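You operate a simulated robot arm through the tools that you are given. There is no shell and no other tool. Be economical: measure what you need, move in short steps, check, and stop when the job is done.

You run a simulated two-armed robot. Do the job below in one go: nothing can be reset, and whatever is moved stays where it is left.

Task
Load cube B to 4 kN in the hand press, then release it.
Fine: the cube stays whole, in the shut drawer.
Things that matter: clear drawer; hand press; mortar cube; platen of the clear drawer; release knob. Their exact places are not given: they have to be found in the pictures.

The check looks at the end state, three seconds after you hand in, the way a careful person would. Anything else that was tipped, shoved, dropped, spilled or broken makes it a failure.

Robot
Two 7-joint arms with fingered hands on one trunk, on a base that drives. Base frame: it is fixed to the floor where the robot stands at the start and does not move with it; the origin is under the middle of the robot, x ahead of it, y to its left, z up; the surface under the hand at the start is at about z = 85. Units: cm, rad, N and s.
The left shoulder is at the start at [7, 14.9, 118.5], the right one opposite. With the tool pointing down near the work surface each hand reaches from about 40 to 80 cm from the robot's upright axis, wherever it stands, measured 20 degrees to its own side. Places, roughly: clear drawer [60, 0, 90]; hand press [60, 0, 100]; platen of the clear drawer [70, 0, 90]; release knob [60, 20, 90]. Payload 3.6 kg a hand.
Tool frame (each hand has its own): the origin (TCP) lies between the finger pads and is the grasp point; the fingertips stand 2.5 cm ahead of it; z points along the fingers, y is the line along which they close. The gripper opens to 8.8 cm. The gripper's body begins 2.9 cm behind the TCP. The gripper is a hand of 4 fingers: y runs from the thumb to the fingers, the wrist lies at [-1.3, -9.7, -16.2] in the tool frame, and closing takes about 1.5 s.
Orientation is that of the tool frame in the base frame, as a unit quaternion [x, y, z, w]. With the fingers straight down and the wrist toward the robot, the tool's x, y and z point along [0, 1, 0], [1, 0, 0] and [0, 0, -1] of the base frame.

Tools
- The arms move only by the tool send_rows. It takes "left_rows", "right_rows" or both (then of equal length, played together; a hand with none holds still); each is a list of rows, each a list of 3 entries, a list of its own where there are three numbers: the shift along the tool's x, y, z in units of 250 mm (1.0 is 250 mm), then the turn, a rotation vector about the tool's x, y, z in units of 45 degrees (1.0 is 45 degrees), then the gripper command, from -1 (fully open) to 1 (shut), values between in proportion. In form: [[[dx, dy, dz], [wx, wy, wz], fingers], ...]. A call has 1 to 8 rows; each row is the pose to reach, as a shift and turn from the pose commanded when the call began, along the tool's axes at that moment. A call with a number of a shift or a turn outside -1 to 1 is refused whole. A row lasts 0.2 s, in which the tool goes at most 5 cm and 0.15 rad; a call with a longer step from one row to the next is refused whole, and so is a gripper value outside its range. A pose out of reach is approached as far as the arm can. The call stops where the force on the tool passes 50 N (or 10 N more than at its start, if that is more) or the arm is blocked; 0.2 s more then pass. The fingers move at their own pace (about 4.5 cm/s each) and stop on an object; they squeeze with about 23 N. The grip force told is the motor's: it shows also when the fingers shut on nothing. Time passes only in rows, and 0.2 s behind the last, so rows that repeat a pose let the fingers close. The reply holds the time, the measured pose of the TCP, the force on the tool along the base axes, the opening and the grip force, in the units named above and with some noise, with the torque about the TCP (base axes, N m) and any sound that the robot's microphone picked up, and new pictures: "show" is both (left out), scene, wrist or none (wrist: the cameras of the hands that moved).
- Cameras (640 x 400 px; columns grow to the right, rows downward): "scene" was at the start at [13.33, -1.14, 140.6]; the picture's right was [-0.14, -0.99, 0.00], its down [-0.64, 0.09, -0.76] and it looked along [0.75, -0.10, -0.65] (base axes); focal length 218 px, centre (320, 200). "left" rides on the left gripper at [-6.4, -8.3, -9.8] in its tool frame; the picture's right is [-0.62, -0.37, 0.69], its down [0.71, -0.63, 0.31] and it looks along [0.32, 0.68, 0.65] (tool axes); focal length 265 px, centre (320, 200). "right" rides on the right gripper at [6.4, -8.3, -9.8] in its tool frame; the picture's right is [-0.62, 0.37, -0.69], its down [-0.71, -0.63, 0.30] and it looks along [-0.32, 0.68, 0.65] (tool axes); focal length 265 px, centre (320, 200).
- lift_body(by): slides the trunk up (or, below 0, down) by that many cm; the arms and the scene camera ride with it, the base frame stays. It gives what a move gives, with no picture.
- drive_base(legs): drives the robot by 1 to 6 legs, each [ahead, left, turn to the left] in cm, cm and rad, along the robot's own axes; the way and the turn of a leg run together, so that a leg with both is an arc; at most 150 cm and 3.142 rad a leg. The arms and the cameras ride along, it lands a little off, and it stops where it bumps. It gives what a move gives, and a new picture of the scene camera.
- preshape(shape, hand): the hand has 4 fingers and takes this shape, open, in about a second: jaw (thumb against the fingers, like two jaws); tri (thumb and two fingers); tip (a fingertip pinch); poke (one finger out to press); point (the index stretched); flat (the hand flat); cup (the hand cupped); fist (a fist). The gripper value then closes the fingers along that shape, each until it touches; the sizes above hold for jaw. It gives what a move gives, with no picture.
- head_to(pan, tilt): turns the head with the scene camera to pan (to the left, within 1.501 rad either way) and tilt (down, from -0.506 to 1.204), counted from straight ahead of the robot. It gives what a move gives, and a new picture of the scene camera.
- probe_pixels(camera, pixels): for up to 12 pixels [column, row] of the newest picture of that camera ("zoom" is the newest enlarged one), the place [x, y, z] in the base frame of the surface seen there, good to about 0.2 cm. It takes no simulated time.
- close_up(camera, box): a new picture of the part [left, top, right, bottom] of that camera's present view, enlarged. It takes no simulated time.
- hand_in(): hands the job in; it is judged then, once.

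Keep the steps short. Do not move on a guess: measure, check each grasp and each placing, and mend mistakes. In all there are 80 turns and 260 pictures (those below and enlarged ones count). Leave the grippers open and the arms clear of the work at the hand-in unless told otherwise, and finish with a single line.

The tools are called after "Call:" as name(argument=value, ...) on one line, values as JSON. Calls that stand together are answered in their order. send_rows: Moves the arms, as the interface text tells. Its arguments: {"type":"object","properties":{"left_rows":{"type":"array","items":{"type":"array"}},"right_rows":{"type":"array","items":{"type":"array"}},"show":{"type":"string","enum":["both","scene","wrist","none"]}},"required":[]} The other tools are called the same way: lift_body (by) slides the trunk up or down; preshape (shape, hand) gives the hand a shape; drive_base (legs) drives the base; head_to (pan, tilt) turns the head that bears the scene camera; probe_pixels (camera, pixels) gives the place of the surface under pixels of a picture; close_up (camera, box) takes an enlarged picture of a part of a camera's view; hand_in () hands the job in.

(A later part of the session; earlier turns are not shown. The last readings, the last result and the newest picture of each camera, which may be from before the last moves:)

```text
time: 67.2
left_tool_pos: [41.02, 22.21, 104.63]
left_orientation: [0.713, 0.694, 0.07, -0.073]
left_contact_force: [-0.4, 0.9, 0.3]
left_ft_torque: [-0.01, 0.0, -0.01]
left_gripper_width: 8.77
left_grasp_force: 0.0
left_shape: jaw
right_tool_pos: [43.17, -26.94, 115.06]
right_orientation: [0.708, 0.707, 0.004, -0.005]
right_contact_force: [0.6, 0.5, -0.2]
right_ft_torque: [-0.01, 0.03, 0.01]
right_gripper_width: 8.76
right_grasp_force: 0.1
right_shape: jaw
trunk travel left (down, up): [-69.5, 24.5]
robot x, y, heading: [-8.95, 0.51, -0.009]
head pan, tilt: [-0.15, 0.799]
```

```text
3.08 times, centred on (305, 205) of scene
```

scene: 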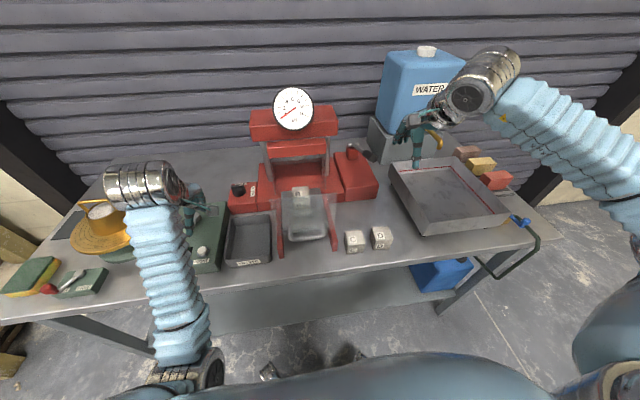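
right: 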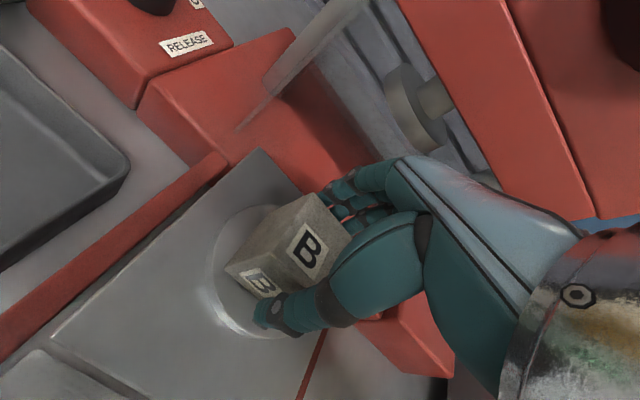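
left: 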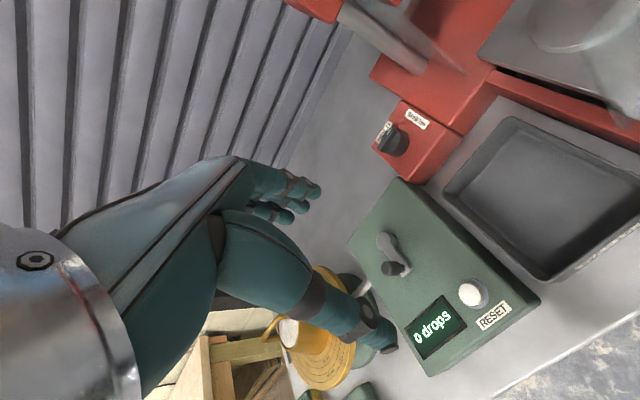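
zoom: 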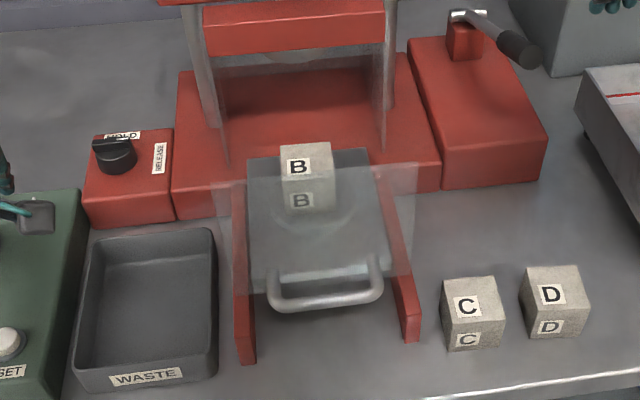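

Cube B is centred on the disc. To push the drawer shut I'll use the left hand on the handle bar, and I need more distance for that, so I'll drive back 11 cm and right 14 cm.

Call:
drive_base(legs=[[-11, -14, 0]])

```text
time: 69.6
left_tool_pos: [29.76, 8.77, 104.44]
left_orientation: [0.711, 0.695, 0.071, -0.071]
left_contact_force: [-1.2, 1.3, 0.6]
left_ft_torque: [0.0, 0.02, 0.03]
left_gripper_width: 8.76
left_grasp_force: 0.1
left_shape: jaw
right_tool_pos: [31.98, -40.42, 115.19]
right_orientation: [0.706, 0.708, 0.004, -0.004]
right_contact_force: [0.1, 0.5, -0.5]
right_ft_torque: [-0.01, -0.01, 0.01]
right_gripper_width: 8.77
right_grasp_force: 0.0
right_shape: jaw
trunk travel left (down, up): [-69.5, 24.5]
robot x, y, heading: [-20.27, -13.3, -0.006]
head pan, tilt: [-0.15, 0.799]
```

scene: 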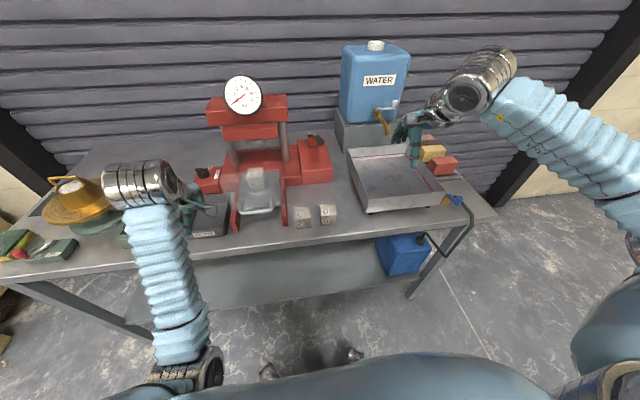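

I'll close the left fingers and bring them in front of the handle bar at [32, −2.7, 94], tilted a little.

Call:
send_rows(left_rows=[[[-0.1, 0, 0], [-0.06, -0.05, 0], 1], [[-0.2, 0, 0.02], [-0.13, -0.1, 0], 1], [[-0.3, 0.03, 0.06], [-0.2, -0.15, 0], 1], [[-0.4, 0.06, 0.14], [-0.27, -0.2, 0], 1], [[-0.5, 0.09, 0.22], [-0.333, -0.26, 0], 1], [[-0.53, 0.096, 0.316], [-0.333, -0.26, 0], 1], [[-0.53, 0.096, 0.316], [-0.333, -0.26, 0], 1]], show="both")

Call:
close_up(camera="scene", box=[180, 140, 330, 270])

```text
time: 71.2
left_tool_pos: [32.15, -2.55, 93.85]
left_orientation: [0.719, 0.683, 0.093, 0.09]
left_contact_force: [-0.4, -0.7, -0.5]
left_ft_torque: [0.02, -0.03, 0.02]
left_gripper_width: 0.0
left_grasp_force: 23.4
left_shape: jaw
right_tool_pos: [31.93, -40.56, 115.12]
right_orientation: [0.707, 0.708, 0.006, -0.003]
right_contact_force: [0.4, -0.3, 0.0]
right_ft_torque: [0.0, 0.02, 0.0]
right_gripper_width: 8.77
right_grasp_force: 0.0
right_shape: jaw
trunk travel left (down, up): [-69.5, 24.5]
robot x, y, heading: [-20.39, -13.86, -0.009]
head pan, tilt: [-0.15, 0.799]
```

scene: 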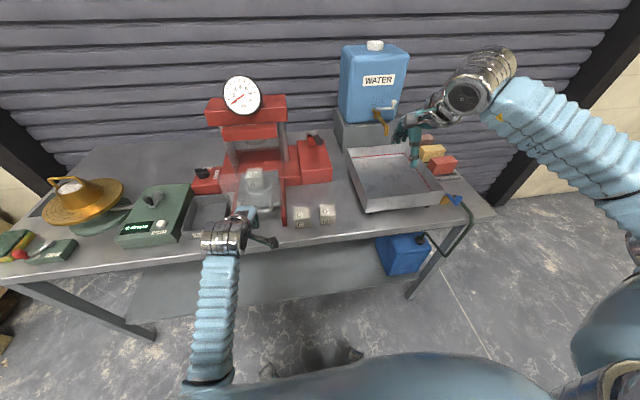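
left: 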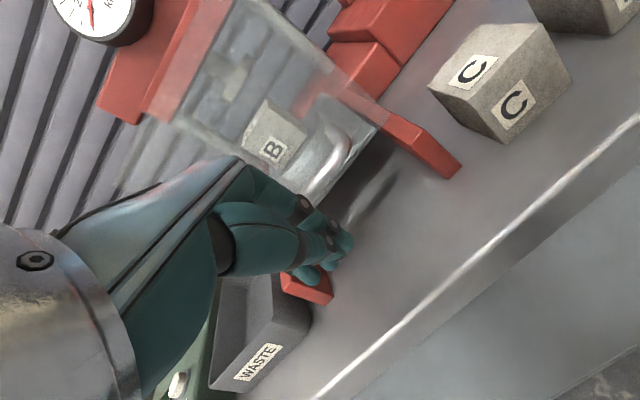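

```text
3.08 times, centred on (255, 205) of scene
```

zoom: 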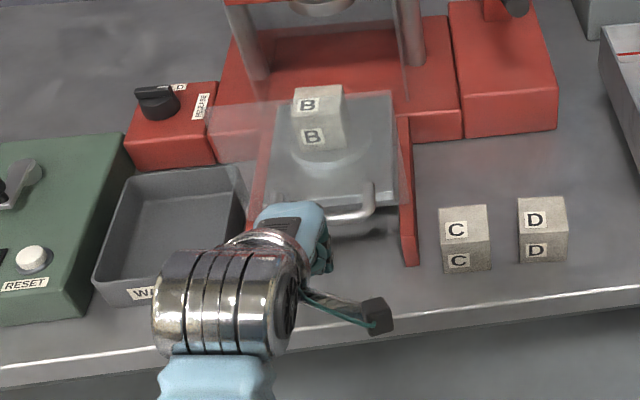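

The fingers are just in front of the bar. I'll push gently in +x, 8 cm at 1 cm per row.

Call:
send_rows(left_rows=[[[0.002, 0.039, 0.01], [0, 0, 0], 1], [[0.004, 0.077, 0.021], [0, 0, 0], 1], [[0.006, 0.116, 0.031], [0, 0, 0], 1], [[0.008, 0.154, 0.041], [0, 0, 0], 1], [[0.01, 0.193, 0.051], [0, 0, 0], 1], [[0.012, 0.232, 0.062], [0, 0, 0], 1], [[0.014, 0.27, 0.072], [0, 0, 0], 1], [[0.016, 0.309, 0.082], [0, 0, 0], 1]], show="both")

Call:
close_up(camera="scene", box=[180, 140, 330, 270])

```text
time: 73.0
left_tool_pos: [39.69, -2.42, 93.5]
left_orientation: [0.719, 0.684, 0.09, 0.084]
left_contact_force: [-1.3, 1.1, -0.4]
left_ft_torque: [0.01, 0.01, 0.03]
left_gripper_width: 0.01
left_grasp_force: 23.6
left_shape: jaw
right_tool_pos: [32.06, -40.55, 115.01]
right_orientation: [0.706, 0.708, 0.006, -0.004]
right_contact_force: [0.3, 0.4, 0.3]
right_ft_torque: [-0.01, -0.01, 0.0]
right_gripper_width: 8.8
right_grasp_force: 0.2
right_shape: jaw
trunk travel left (down, up): [-69.5, 24.5]
robot x, y, heading: [-20.5, -13.09, -0.009]
head pan, tilt: [-0.15, 0.799]
```

scene: 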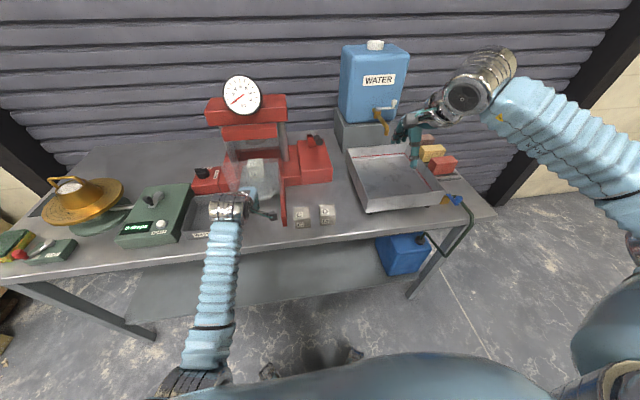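
left: 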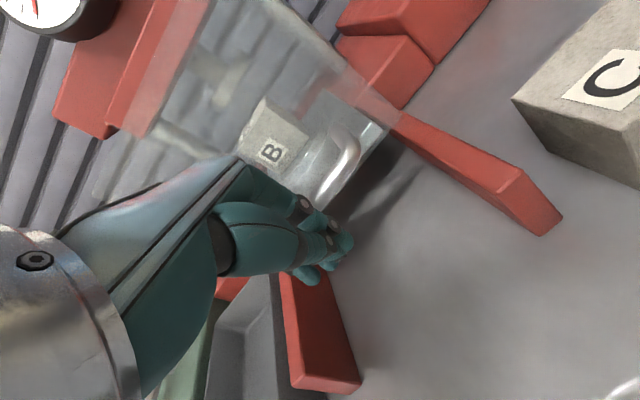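

```text
3.08 times, centred on (255, 205) of scene
```

zoom: 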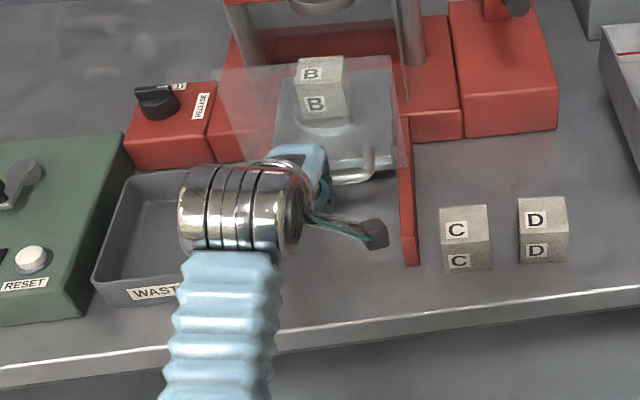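

The drawer follows smoothly and the cube stands steady. 8 cm more.

Call:
send_rows(left_rows=[[[0.0, 0.039, 0.01], [0, 0, 0], 1], [[0.0, 0.077, 0.02], [0, 0, 0], 1], [[0.0, 0.116, 0.03], [0, 0, 0], 1], [[0.0, 0.154, 0.04], [0, 0, 0], 1], [[0.0, 0.193, 0.05], [0, 0, 0], 1], [[0.0, 0.232, 0.06], [0, 0, 0], 1], [[0.0, 0.27, 0.07], [0, 0, 0], 1], [[0.0, 0.309, 0.08], [0, 0, 0], 1]], show="both")

Call:
close_up(camera="scene", box=[180, 110, 330, 240])

```text
time: 74.8
left_tool_pos: [47.82, -3.29, 94.25]
left_orientation: [0.718, 0.684, 0.087, 0.093]
left_contact_force: [-0.4, -0.4, 0.3]
left_ft_torque: [0.05, -0.05, 0.01]
left_gripper_width: 0.0
left_grasp_force: 22.9
left_shape: jaw
right_tool_pos: [32.14, -40.66, 115.03]
right_orientation: [0.706, 0.708, 0.006, -0.004]
right_contact_force: [-0.4, 0.1, -0.2]
right_ft_torque: [-0.02, 0.0, 0.0]
right_gripper_width: 8.77
right_grasp_force: 0.1
right_shape: jaw
trunk travel left (down, up): [-69.5, 24.5]
robot x, y, heading: [-20.29, -13.75, -0.012]
head pan, tilt: [-0.15, 0.799]
```

scene: 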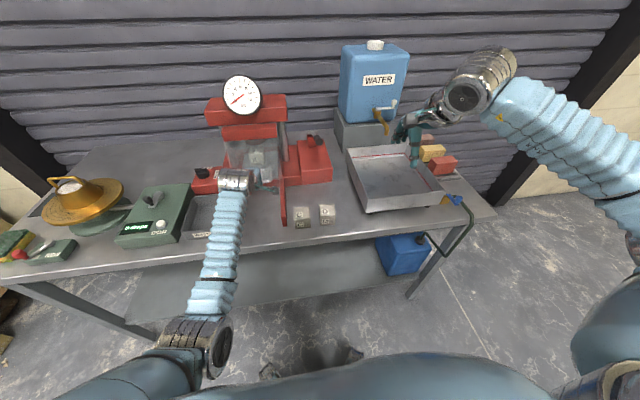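
left: 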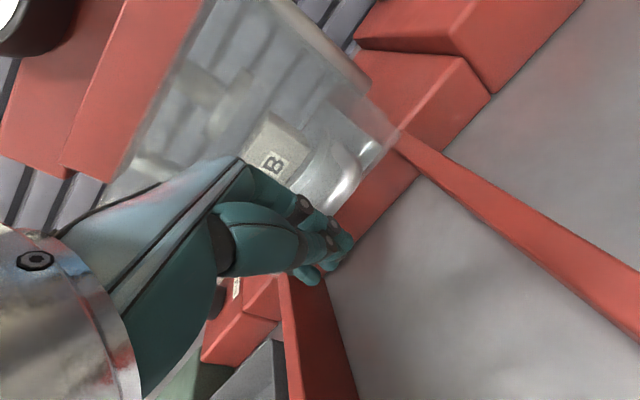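

```text
3.08 times, centred on (255, 175) of scene
```

zoom: 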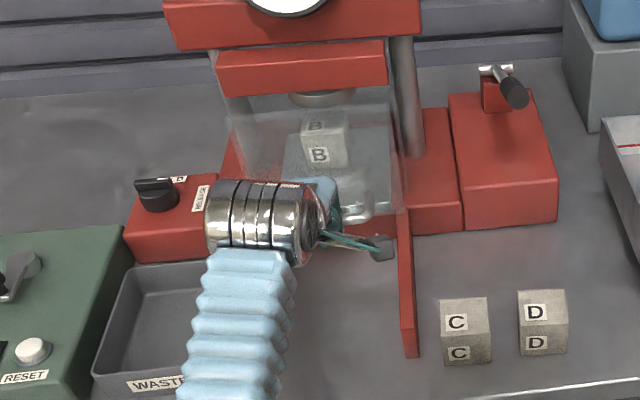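

I'll push on until it meets its stop (expected near tool x≈52), slower.

Call:
send_rows(left_rows=[[[0.002, 0.03, 0.01], [0, 0, 0], 1], [[0.004, 0.06, 0.021], [0, 0, 0], 1], [[0.006, 0.09, 0.03], [0, 0, 0], 1], [[0.008, 0.116, 0.038], [0, 0, 0], 1], [[0.009, 0.135, 0.045], [0, 0, 0], 1], [[0.01, 0.154, 0.05], [0, 0, 0], 1], [[0.011, 0.173, 0.056], [0, 0, 0], 1], [[0.012, 0.19, 0.062], [0, 0, 0], 1]], show="both")

Call:
close_up(camera="scene", box=[180, 110, 330, 240])

```text
time: 76.6
left_tool_pos: [51.96, -3.27, 94.19]
left_orientation: [0.719, 0.683, 0.09, 0.092]
left_contact_force: [-39.9, 2.9, 6.0]
left_ft_torque: [0.08, 0.09, 0.22]
left_gripper_width: 0.02
left_grasp_force: 23.2
left_shape: jaw
right_tool_pos: [31.12, -40.54, 115.52]
right_orientation: [0.706, 0.708, 0.009, 0.0]
right_contact_force: [-0.7, 0.6, 0.5]
right_ft_torque: [0.0, 0.0, 0.0]
right_gripper_width: 8.74
right_grasp_force: 0.0
right_shape: jaw
trunk travel left (down, up): [-69.5, 24.5]
robot x, y, heading: [-20.14, -13.18, -0.011]
head pan, tilt: [-0.15, 0.799]
```

scene: 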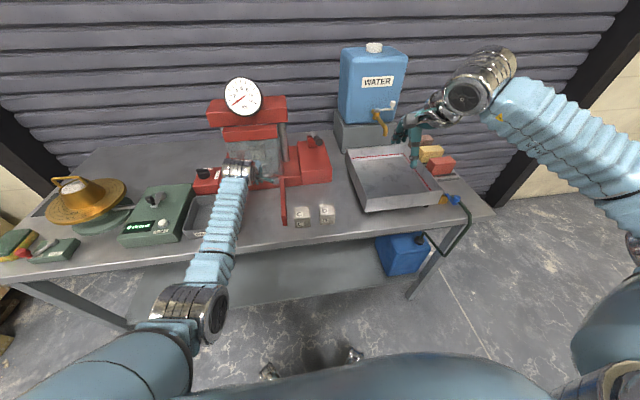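
left: 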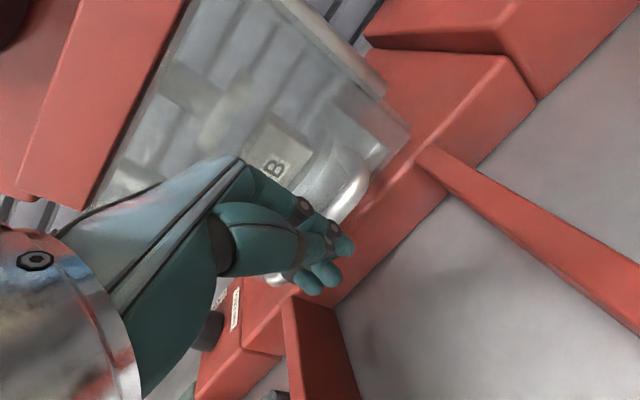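

```text
3.08 times, centred on (255, 175) of scene
```

zoom: 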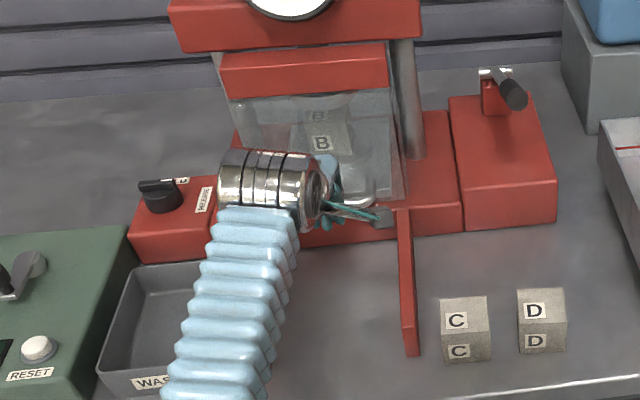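

The stop is reached (40 N back). I'll withdraw the left hand back and up, then inspect.

Call:
send_rows(left_rows=[[[0, -0.12, -0.03], [0, 0, 0], 1], [[0, -0.25, -0.07], [0, 0, 0], 1], [[0, -0.34, -0.2], [0, 0, 0], 1], [[0.05, -0.31, -0.35], [0, 0, 0], 0], [[0.15, -0.28, -0.47], [0, 0, 0], -1], [[0.3, -0.26, -0.55], [0, 0, 0], -1], [[0.45, -0.26, -0.55], [0, 0, 0], -1]], show="both")

Call:
close_up(camera="scene", box=[180, 70, 340, 230])

Call:
close_up(camera="scene", box=[215, 130, 295, 200])

```text
time: 78.2
left_tool_pos: [43.5, 8.61, 105.53]
left_orientation: [0.719, 0.684, 0.088, 0.091]
left_contact_force: [0.6, 0.4, -0.1]
left_ft_torque: [-0.03, -0.03, 0.0]
left_gripper_width: 6.54
left_grasp_force: 0.0
left_shape: jaw
right_tool_pos: [32.16, -40.54, 115.1]
right_orientation: [0.707, 0.707, 0.004, -0.004]
right_contact_force: [0.6, 0.1, -0.1]
right_ft_torque: [0.01, -0.02, -0.01]
right_gripper_width: 8.79
right_grasp_force: 0.0
right_shape: jaw
trunk travel left (down, up): [-69.5, 24.5]
robot x, y, heading: [-20.07, -13.34, -0.012]
head pan, tilt: [-0.15, 0.799]
```

scene: 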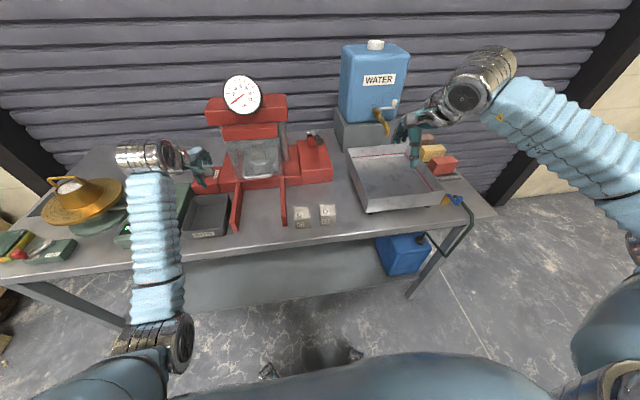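
left: 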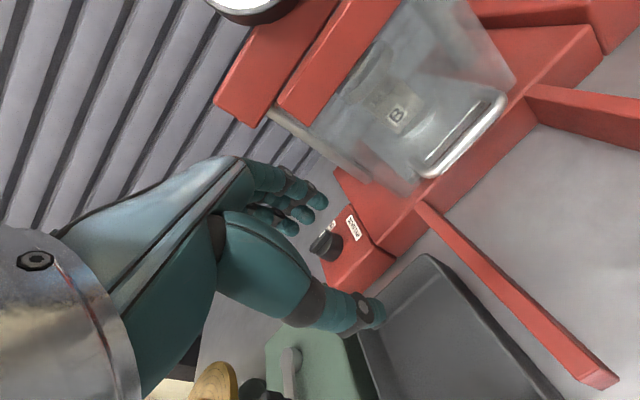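

```text
2.50 times, centred on (260, 150) of scene
```

zoom: 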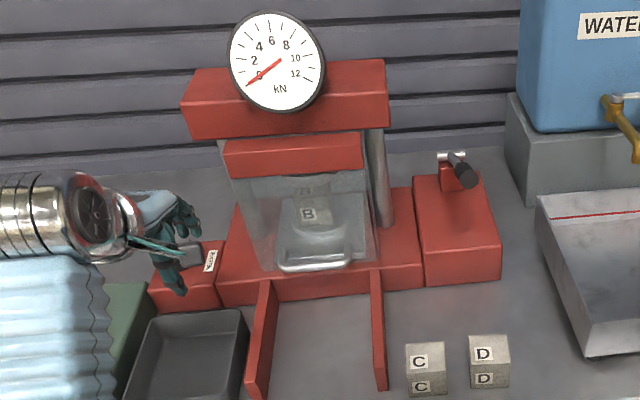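

```text
5.71 times, centred on (255, 165) of scene
```

zoom: 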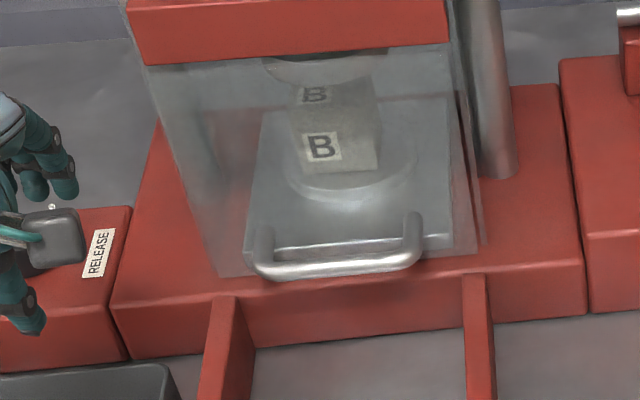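

Call:
probe_pixels(camera="zoom", pixels=[[335, 270], [270, 270], [410, 260], [340, 185]])

Call:
close_up(camera="left", box=[280, 180, 420, 300])

```text
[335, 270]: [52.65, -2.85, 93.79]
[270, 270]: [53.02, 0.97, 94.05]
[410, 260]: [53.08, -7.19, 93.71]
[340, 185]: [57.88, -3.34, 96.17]
```

```text
3.33 times, centred on (350, 240) of left
```

zoom: 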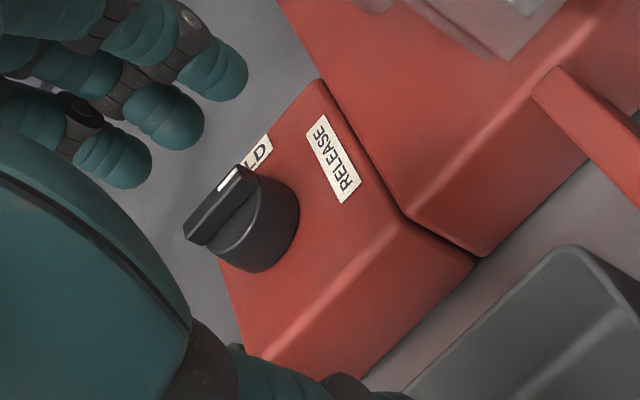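

The drawer is fully shut (bar at x≈52.8, as at the start). Now the knob: I'll probe its bar ends and skirt.

Call:
probe_pixels(camera="zoom", pixels=[[190, 232], [198, 240], [228, 178], [245, 178], [225, 205], [240, 172], [275, 190], [270, 260], [235, 255], [295, 215], [335, 165], [262, 150]])

Call:
close_up(camera="scene", box=[180, 150, 240, 200])

```text
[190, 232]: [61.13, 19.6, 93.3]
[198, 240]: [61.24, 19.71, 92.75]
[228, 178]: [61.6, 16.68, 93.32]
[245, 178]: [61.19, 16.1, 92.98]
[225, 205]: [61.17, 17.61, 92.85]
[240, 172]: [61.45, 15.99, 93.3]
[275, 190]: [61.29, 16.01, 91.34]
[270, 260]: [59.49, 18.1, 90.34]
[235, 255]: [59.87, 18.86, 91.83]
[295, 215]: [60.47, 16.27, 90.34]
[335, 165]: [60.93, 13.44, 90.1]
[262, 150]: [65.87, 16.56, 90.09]
```

```text
8.00 times, centred on (210, 175) of scene
```

zoom: 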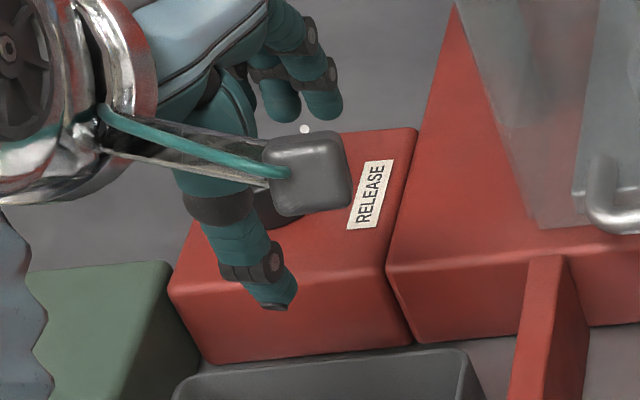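

The knob's centre is about [61.5, 17.9], with a bar 4 cm long and 1.3 cm high (top z 93.3). I'll pull both hands back, then drive to about (0, −5), where both knob and lever are in comfortable reach.

Call:
send_rows(left_rows=[[[0.08, -0.12, -0.03], [0, 0, 0], -1], [[0.16, -0.24, -0.06], [0, 0, 0], -1], [[0.24, -0.36, -0.1], [0, 0, 0], -1], [[0.28, -0.46, -0.12], [0, 0, 0], -1], [[0.28, -0.46, -0.12], [0, 0, 0], -1]], right_rows=[[[0, 0, -0.05], [0, 0, 0], -1], [[0, 0, -0.1], [0, 0, 0], -1], [[0, 0, -0.15], [0, 0, 0], -1], [[0, 0, -0.2], [0, 0, 0], -1], [[0, 0, -0.2], [0, 0, 0], -1]], show="none")

Call:
preshape(hand="left", shape="poke")

Call:
drive_base(legs=[[19, 8, 0]])

Call:
close_up(camera="left", box=[0, 0, 640, 400])

```text
time: 79.4
left_tool_pos: [31.94, 15.85, 105.21]
left_orientation: [0.718, 0.684, 0.088, 0.091]
left_contact_force: [0.7, 1.4, -0.2]
left_ft_torque: [0.01, 0.03, 0.01]
left_gripper_width: 8.75
left_grasp_force: 0.1
left_shape: jaw
right_tool_pos: [32.09, -40.63, 119.91]
right_orientation: [0.707, 0.708, 0.006, -0.004]
right_contact_force: [-0.4, -0.2, 0.8]
right_ft_torque: [-0.02, 0.01, 0.01]
right_gripper_width: 8.78
right_grasp_force: 0.0
right_shape: jaw
trunk travel left (down, up): [-69.5, 24.5]
robot x, y, heading: [-20.47, -13.94, -0.012]
head pan, tilt: [-0.15, 0.799]
```

```text
time: 80.3
left_tool_pos: [31.77, 15.99, 105.2]
left_orientation: [0.718, 0.684, 0.089, 0.092]
left_contact_force: [0.3, -0.3, -0.3]
left_ft_torque: [0.02, 0.01, 0.01]
left_gripper_width: 0.0
left_grasp_force: 0.1
left_shape: poke
right_tool_pos: [31.94, -40.57, 119.96]
right_orientation: [0.706, 0.708, 0.006, -0.004]
right_contact_force: [0.6, 0.0, -1.0]
right_ft_torque: [-0.01, 0.03, -0.01]
right_gripper_width: 8.76
right_grasp_force: 0.1
right_shape: jaw
trunk travel left (down, up): [-69.5, 24.5]
robot x, y, heading: [-19.83, -13.45, -0.007]
head pan, tilt: [-0.15, 0.799]
```

```text
time: 83.4
left_tool_pos: [51.06, 24.03, 105.2]
left_orientation: [0.72, 0.682, 0.087, 0.092]
left_contact_force: [-0.5, 0.8, -0.6]
left_ft_torque: [-0.02, 0.0, -0.02]
left_gripper_width: 0.02
left_grasp_force: 0.0
left_shape: poke
right_tool_pos: [51.05, -32.51, 120.0]
right_orientation: [0.707, 0.708, 0.006, -0.004]
right_contact_force: [0.1, 0.3, 0.7]
right_ft_torque: [-0.02, -0.01, -0.01]
right_gripper_width: 8.79
right_grasp_force: 0.0
right_shape: jaw
trunk travel left (down, up): [-69.5, 24.5]
robot x, y, heading: [-1.07, -5.21, -0.011]
head pan, tilt: [-0.15, 0.799]
```

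scene: 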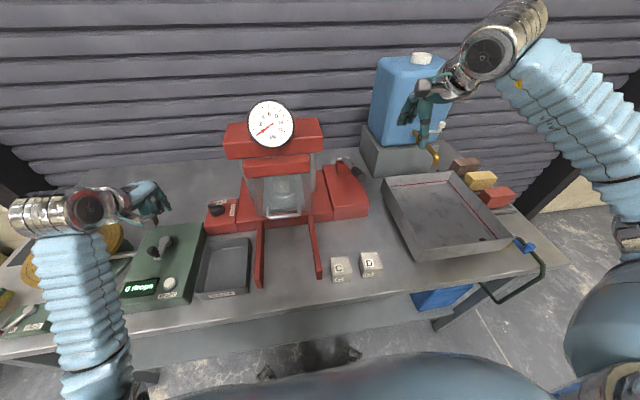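

```text
1.00 times, centred on (320, 200) of left (not enlarged: the box is as wide or as high as the picture)
```

zoom: 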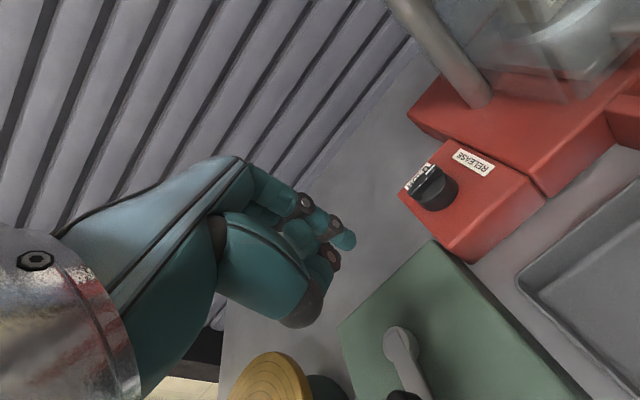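

I'll locate the outstretched fingertip in the wrist view, near (350, 238).

Call:
close_up(camera="left", box=[260, 170, 380, 290])

Call:
probe_pixels(camera="left", pixels=[[352, 240], [345, 238], [340, 232], [334, 262], [333, 250], [310, 215], [325, 260], [300, 310]])

```text
3.33 times, centred on (320, 230) of left
```

zoom: 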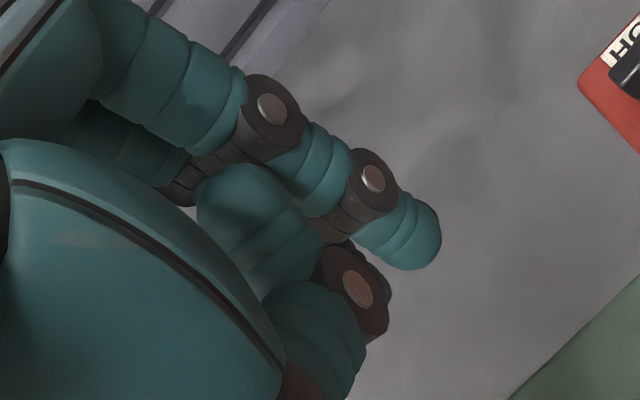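

```text
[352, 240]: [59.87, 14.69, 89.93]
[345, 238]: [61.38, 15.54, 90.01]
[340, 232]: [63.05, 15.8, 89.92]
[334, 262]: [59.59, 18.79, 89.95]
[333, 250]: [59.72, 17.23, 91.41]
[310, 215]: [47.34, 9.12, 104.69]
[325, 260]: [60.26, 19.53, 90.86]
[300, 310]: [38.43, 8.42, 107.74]
```

That probe used an older picture, so I'll probe in the newest enlarged view.

Call:
probe_pixels(camera="zoom", pixels=[[432, 245], [415, 225], [405, 258], [435, 220], [375, 200], [345, 280], [380, 310], [320, 180], [360, 340]])

```text
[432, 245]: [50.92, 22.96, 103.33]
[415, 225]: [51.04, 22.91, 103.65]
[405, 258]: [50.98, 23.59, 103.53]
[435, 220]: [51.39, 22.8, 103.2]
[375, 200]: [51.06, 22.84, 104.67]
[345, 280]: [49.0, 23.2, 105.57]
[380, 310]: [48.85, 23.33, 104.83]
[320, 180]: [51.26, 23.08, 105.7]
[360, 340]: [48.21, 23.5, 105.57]
```

The fingertip is about (+0.6, −0.4, −2.7) from the TCP, and the other fingers sit about 1.7 cm higher. I'll move the tip to just before the bar's right-hand near side, still 4 cm above.

Call:
send_rows(left_rows=[[[-0.07, 0.05, 0.08], [0, 0, 0], 1], [[-0.14, 0.1, 0.155], [0, 0, 0], 1], [[-0.21, 0.15, 0.23], [0, 0, 0], 1], [[-0.278, 0.196, 0.307], [0, 0, 0], 1], [[-0.278, 0.196, 0.307], [0, 0, 0], 1]], show="both")

Call:
close_up(camera="left", box=[270, 160, 450, 290])

Call:
close_up(camera="scene", box=[170, 150, 270, 250])

```text
time: 84.6
left_tool_pos: [57.54, 16.96, 99.0]
left_orientation: [0.719, 0.683, 0.088, 0.092]
left_contact_force: [0.2, -0.6, -0.8]
left_ft_torque: [0.0, 0.0, -0.02]
left_gripper_width: 0.0
left_grasp_force: 0.1
left_shape: poke
right_tool_pos: [50.82, -32.67, 119.93]
right_orientation: [0.707, 0.707, 0.006, -0.004]
right_contact_force: [1.0, 0.8, -0.3]
right_ft_torque: [-0.01, -0.03, 0.05]
right_gripper_width: 8.75
right_grasp_force: 0.1
right_shape: jaw
trunk travel left (down, up): [-69.5, 24.5]
robot x, y, heading: [-0.57, -5.21, -0.01]
head pan, tilt: [-0.15, 0.799]
```

scene: 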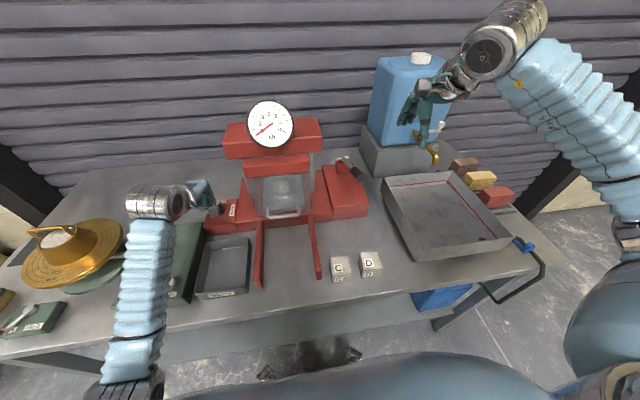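
left: 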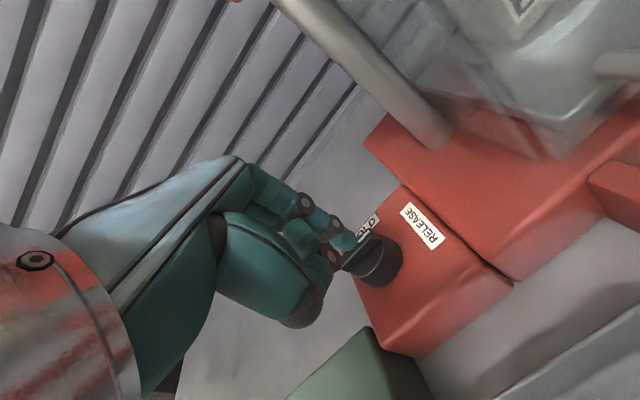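

```text
3.08 times, centred on (360, 225) of left
```

zoom: 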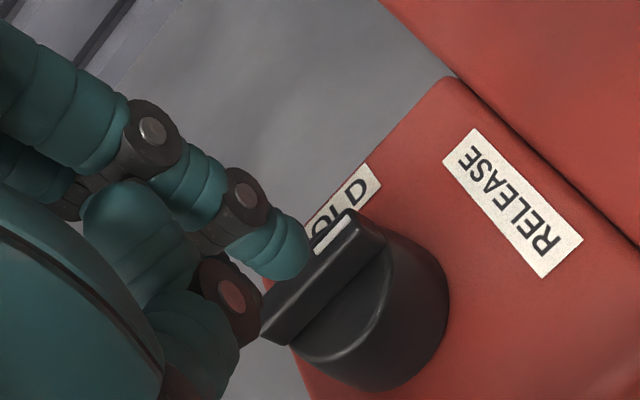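

```text
4.00 times, centred on (220, 200) of scene
```

zoom: 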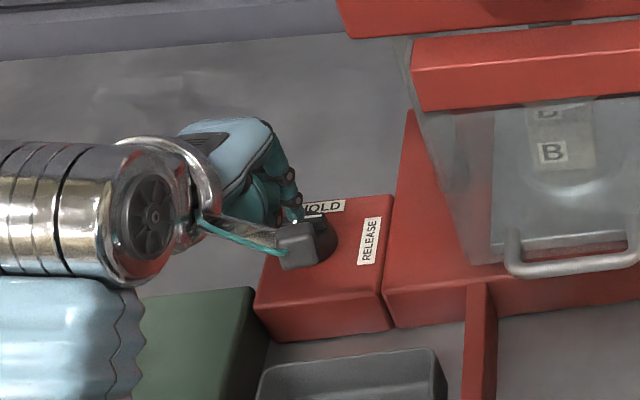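

Call:
probe_pixels(camera="left", pixels=[[352, 240], [356, 243], [348, 247], [355, 236], [346, 255], [372, 243], [360, 253], [375, 235]])

```text
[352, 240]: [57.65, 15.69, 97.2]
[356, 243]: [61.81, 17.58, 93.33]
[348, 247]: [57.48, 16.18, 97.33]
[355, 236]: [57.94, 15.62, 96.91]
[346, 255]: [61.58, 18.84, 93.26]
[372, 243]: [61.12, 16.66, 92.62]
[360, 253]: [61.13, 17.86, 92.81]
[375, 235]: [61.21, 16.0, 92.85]
```

The tip is at ≈[58.0, 16.5, 96.3]. I'll lower it in front of the bar's right end to tip z 92.5.

Call:
send_rows(left_rows=[[[-0.005, 0.039, 0.072], [0, 0, 0], 1], [[-0.005, 0.016, 0.161], [0, 0, 0], 1], [[-0.005, 0.016, 0.161], [0, 0, 0], 1]], show="wrist")

Call:
close_up(camera="left", box=[270, 160, 450, 290])

```text
time: 85.4
left_tool_pos: [58.59, 16.49, 95.12]
left_orientation: [0.719, 0.683, 0.089, 0.092]
left_contact_force: [-0.6, -0.2, 0.9]
left_ft_torque: [0.01, 0.04, 0.03]
left_gripper_width: 0.01
left_grasp_force: 0.0
left_shape: poke
right_tool_pos: [50.72, -32.91, 119.96]
right_orientation: [0.707, 0.707, 0.006, -0.004]
right_contact_force: [0.6, 0.8, 0.5]
right_ft_torque: [0.02, 0.04, 0.0]
right_gripper_width: 8.77
right_grasp_force: 0.1
right_shape: jaw
trunk travel left (down, up): [-69.5, 24.5]
robot x, y, heading: [-1.16, -5.42, -0.013]
head pan, tilt: [-0.15, 0.799]
```

left: 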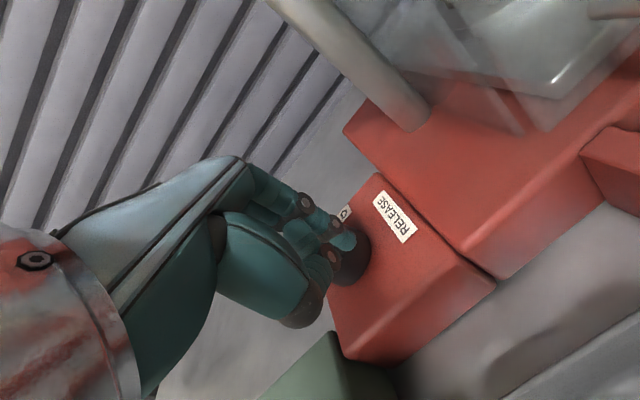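

```text
3.08 times, centred on (360, 225) of left
```

zoom: 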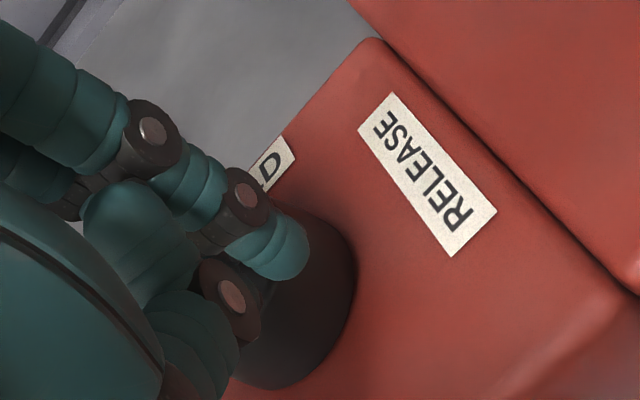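

The tip is beside the bar. Now I'll push it along the arc: forward, then left, so the knob turns counter-clockwise.

Call:
send_rows(left_rows=[[[0.007, 0.046, 0.012], [0, 0, 0], 1], [[0.002, 0.066, 0.017], [0, 0, 0], 1], [[-0.003, 0.085, 0.022], [0, 0, 0], 1], [[0.002, 0.105, 0.027], [0, 0, 0], 1], [[0.012, 0.128, 0.033], [0, 0, 0], 1], [[0.035, 0.153, 0.04], [0, 0, 0], 1], [[0.049, 0.16, 0.042], [0, 0, 0], 1], [[0.049, 0.16, 0.042], [0, 0, 0], 1]], show="wrist")

Call:
close_up(camera="left", box=[270, 160, 450, 290])

```text
time: 87.2
left_tool_pos: [62.67, 16.36, 95.51]
left_orientation: [0.722, 0.679, 0.087, 0.094]
left_contact_force: [-6.2, -28.8, 2.7]
left_ft_torque: [-0.67, 0.13, -0.05]
left_gripper_width: 0.0
left_grasp_force: 0.1
left_shape: poke
right_tool_pos: [50.78, -33.38, 119.96]
right_orientation: [0.707, 0.707, 0.007, -0.005]
right_contact_force: [-0.5, 0.4, 0.9]
right_ft_torque: [0.05, 0.02, -0.04]
right_gripper_width: 8.78
right_grasp_force: 0.1
right_shape: jaw
trunk travel left (down, up): [-69.5, 24.5]
robot x, y, heading: [-1.09, -5.46, -0.013]
head pan, tilt: [-0.15, 0.799]
```

left: 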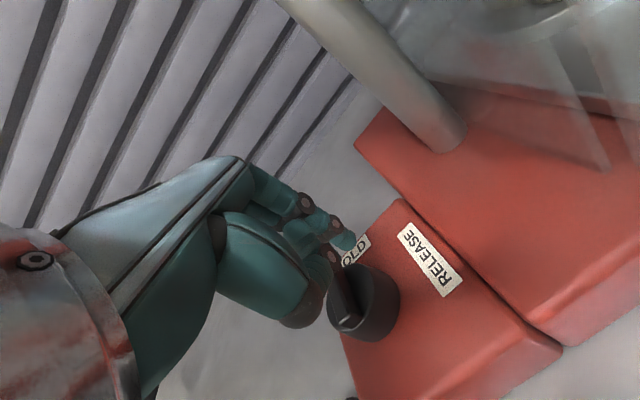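

```text
3.08 times, centred on (360, 225) of left
```

zoom: 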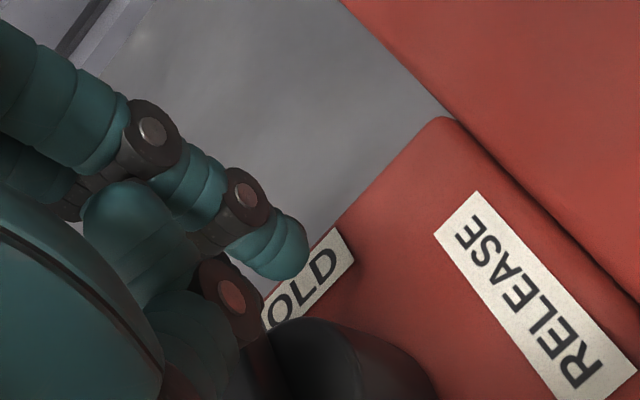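

The finger met a firm stop at 29 N with the bar along x. I'll back off, lift and check the knob.

Call:
send_rows(left_rows=[[[-0.04, 0, 0], [0, 0, 0], 1], [[-0.04, 0.04, -0.13], [0, 0, 0], 1], [[-0.04, 0.03, -0.3], [0, 0, 0], 1], [[0.06, -0.1, -0.36], [0, 0, 0], 1], [[0.2, -0.2, -0.36], [0, 0, 0], 1], [[0.3, -0.26, -0.36], [0, 0, 0], 1], [[0.3, -0.26, -0.36], [0, 0, 0], 1]], show="both")

Call:
close_up(camera="left", box=[340, 80, 560, 260])

Call:
close_up(camera="scene", box=[330, 140, 390, 200])

```text
time: 88.8
left_tool_pos: [54.42, 25.34, 102.03]
left_orientation: [0.719, 0.684, 0.087, 0.092]
left_contact_force: [0.2, 0.0, 0.7]
left_ft_torque: [0.0, -0.03, 0.01]
left_gripper_width: 0.0
left_grasp_force: 0.1
left_shape: poke
right_tool_pos: [50.98, -32.81, 119.92]
right_orientation: [0.707, 0.707, 0.005, -0.003]
right_contact_force: [0.3, 0.3, -0.6]
right_ft_torque: [0.01, -0.01, 0.01]
right_gripper_width: 8.79
right_grasp_force: 0.1
right_shape: jaw
trunk travel left (down, up): [-69.5, 24.5]
robot x, y, heading: [-1.29, -5.48, -0.012]
head pan, tilt: [-0.15, 0.799]
```

scene: 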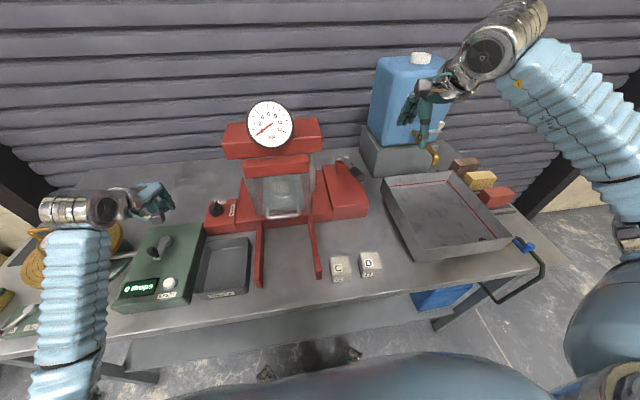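
left: 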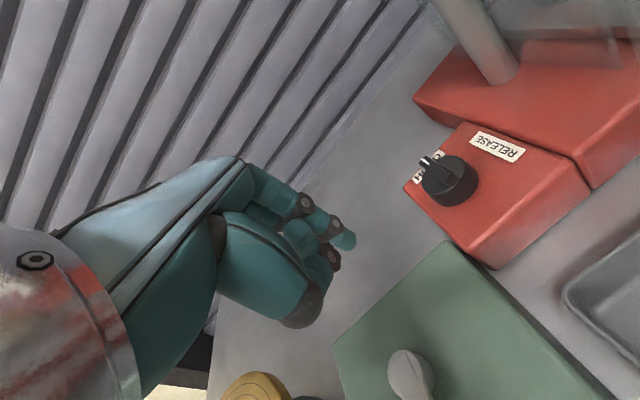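

```text
2.22 times, centred on (450, 170) of left
```

zoom: 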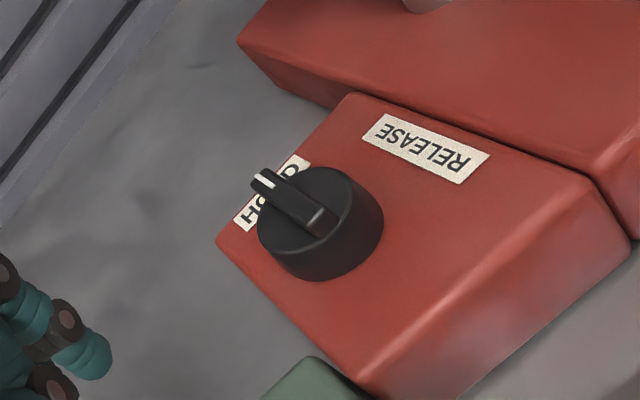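

```text
6.67 times, centred on (360, 170) of scene
```

zoom: 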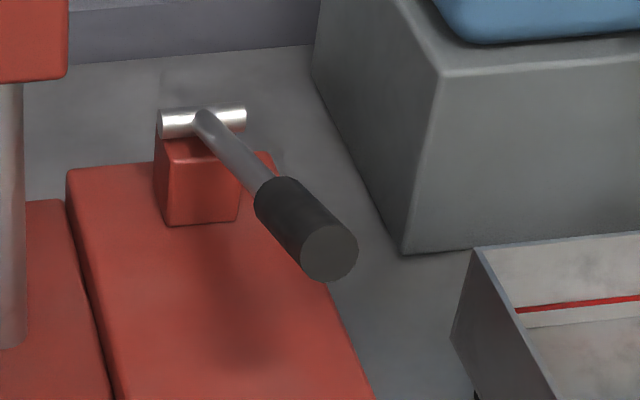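

The white mark now points at HOLD. Next the pump lever: I'll probe its grip.

Call:
probe_pixels(camera="zoom", pixels=[[330, 252], [295, 190], [265, 215], [300, 265], [350, 235], [320, 205], [290, 225], [225, 145], [165, 125], [240, 118], [200, 195]])

```text
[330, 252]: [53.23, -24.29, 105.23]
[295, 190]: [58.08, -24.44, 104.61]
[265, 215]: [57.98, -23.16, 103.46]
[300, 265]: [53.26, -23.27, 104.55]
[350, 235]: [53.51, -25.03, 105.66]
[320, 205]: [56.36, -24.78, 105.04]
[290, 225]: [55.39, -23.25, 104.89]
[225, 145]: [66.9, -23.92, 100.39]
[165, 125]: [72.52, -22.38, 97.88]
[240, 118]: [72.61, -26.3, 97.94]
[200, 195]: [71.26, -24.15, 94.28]
```

The grip's axis runs from [53.3, −24.3, 105.2] back to the pivot at z≈98, radius ≈1.2. I'll bring the right hand with closed fingers above it at x 55.5.

Call:
send_rows(right_rows=[[[0.1, 0.05, 0], [0, 0, 0], 1], [[0.2, 0.1, 0.02], [0, 0, 0], 1], [[0.3, 0.16, 0.1], [0, 0, 0], 1], [[0.336, 0.18, 0.22], [0, 0, 0], 1], [[0.336, 0.18, 0.34], [0, 0, 0], 1], [[0.336, 0.18, 0.416], [0, 0, 0], 1], [[0.336, 0.18, 0.416], [0, 0, 0], 1]], show="both")

Call:
close_up(camera="scene", box=[220, 80, 420, 220])

```text
time: 90.4
left_tool_pos: [54.63, 25.28, 102.08]
left_orientation: [0.719, 0.683, 0.089, 0.092]
left_contact_force: [-0.2, 0.3, 0.6]
left_ft_torque: [0.01, 0.0, 0.0]
left_gripper_width: 0.0
left_grasp_force: 0.0
left_shape: poke
right_tool_pos: [55.36, -24.08, 109.86]
right_orientation: [0.707, 0.707, 0.005, -0.004]
right_contact_force: [-0.4, 0.2, -0.5]
right_ft_torque: [-0.02, -0.01, 0.01]
right_gripper_width: 0.0
right_grasp_force: 22.3
right_shape: jaw
trunk travel left (down, up): [-69.5, 24.5]
robot x, y, heading: [-1.07, -5.28, -0.014]
head pan, tilt: [-0.15, 0.799]
```

scene: 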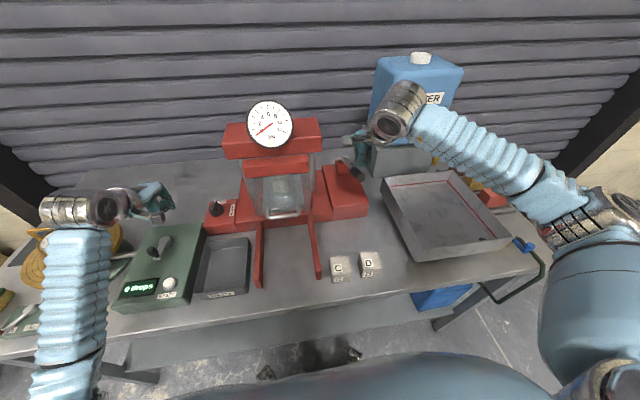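
right: 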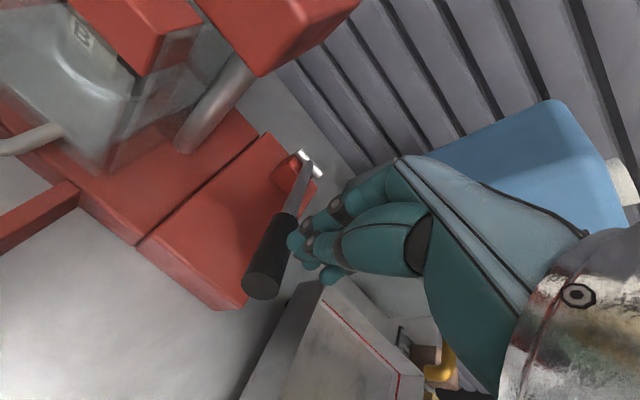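

```text
2.86 times, centred on (320, 150) of scene
```

zoom: 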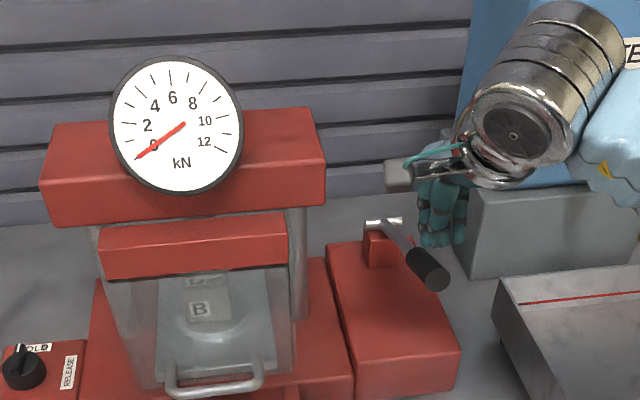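

The dial reads 0. I'll lower the hand 4 cm slowly onto the grip and watch the force and the dial.

Call:
send_rows(right_rows=[[[-0.01, 0, 0.02], [0, 0, 0], 1], [[-0.01, 0, 0.04], [0, 0, 0], 1], [[-0.01, 0, 0.06], [0, 0, 0], 1], [[-0.01, 0, 0.08], [0, 0, 0], 1], [[-0.01, 0, 0.1], [0, 0, 0], 1], [[-0.01, 0, 0.12], [0, 0, 0], 1], [[-0.01, 0, 0.14], [0, 0, 0], 1], [[-0.01, 0, 0.16], [0, 0, 0], 1]], show="both")

Call:
close_up(camera="scene", box=[220, 80, 420, 220])

```text
time: 92.2
left_tool_pos: [54.58, 25.18, 102.14]
left_orientation: [0.719, 0.683, 0.088, 0.092]
left_contact_force: [0.7, -0.5, 0.5]
left_ft_torque: [-0.02, 0.01, 0.0]
left_gripper_width: 0.0
left_grasp_force: 0.1
left_shape: poke
right_tool_pos: [55.41, -24.35, 105.81]
right_orientation: [0.708, 0.707, 0.006, -0.003]
right_contact_force: [-1.3, 0.6, 2.9]
right_ft_torque: [0.03, 0.02, 0.06]
right_gripper_width: 0.0
right_grasp_force: 22.8
right_shape: jaw
trunk travel left (down, up): [-69.5, 24.5]
robot x, y, heading: [-0.89, -5.09, -0.013]
head pan, tilt: [-0.15, 0.799]
```

scene: 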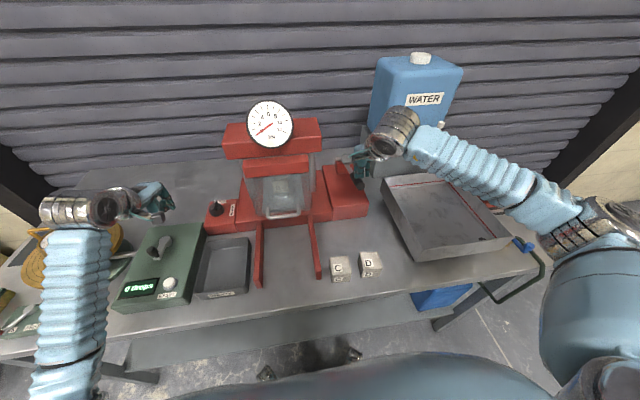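
right: 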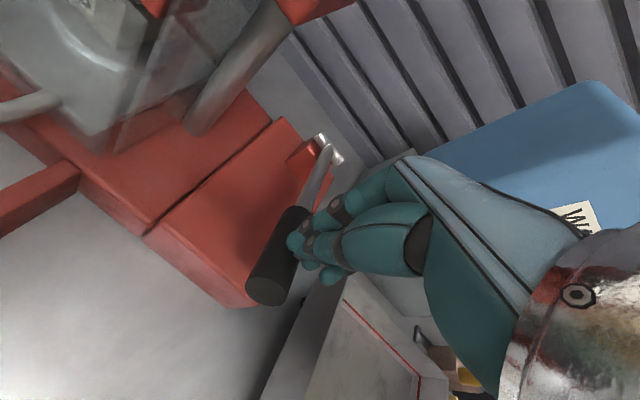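

```text
2.86 times, centred on (320, 150) of scene
```

zoom: 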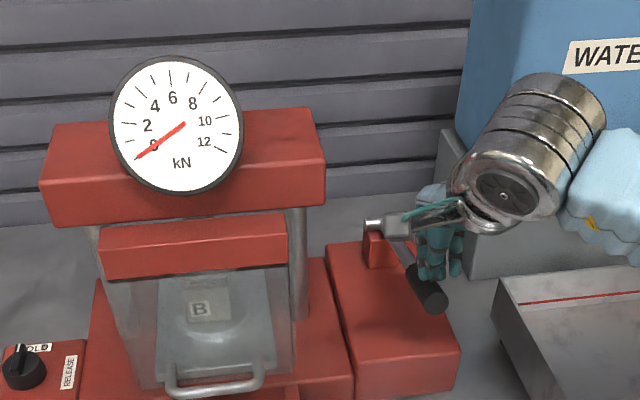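

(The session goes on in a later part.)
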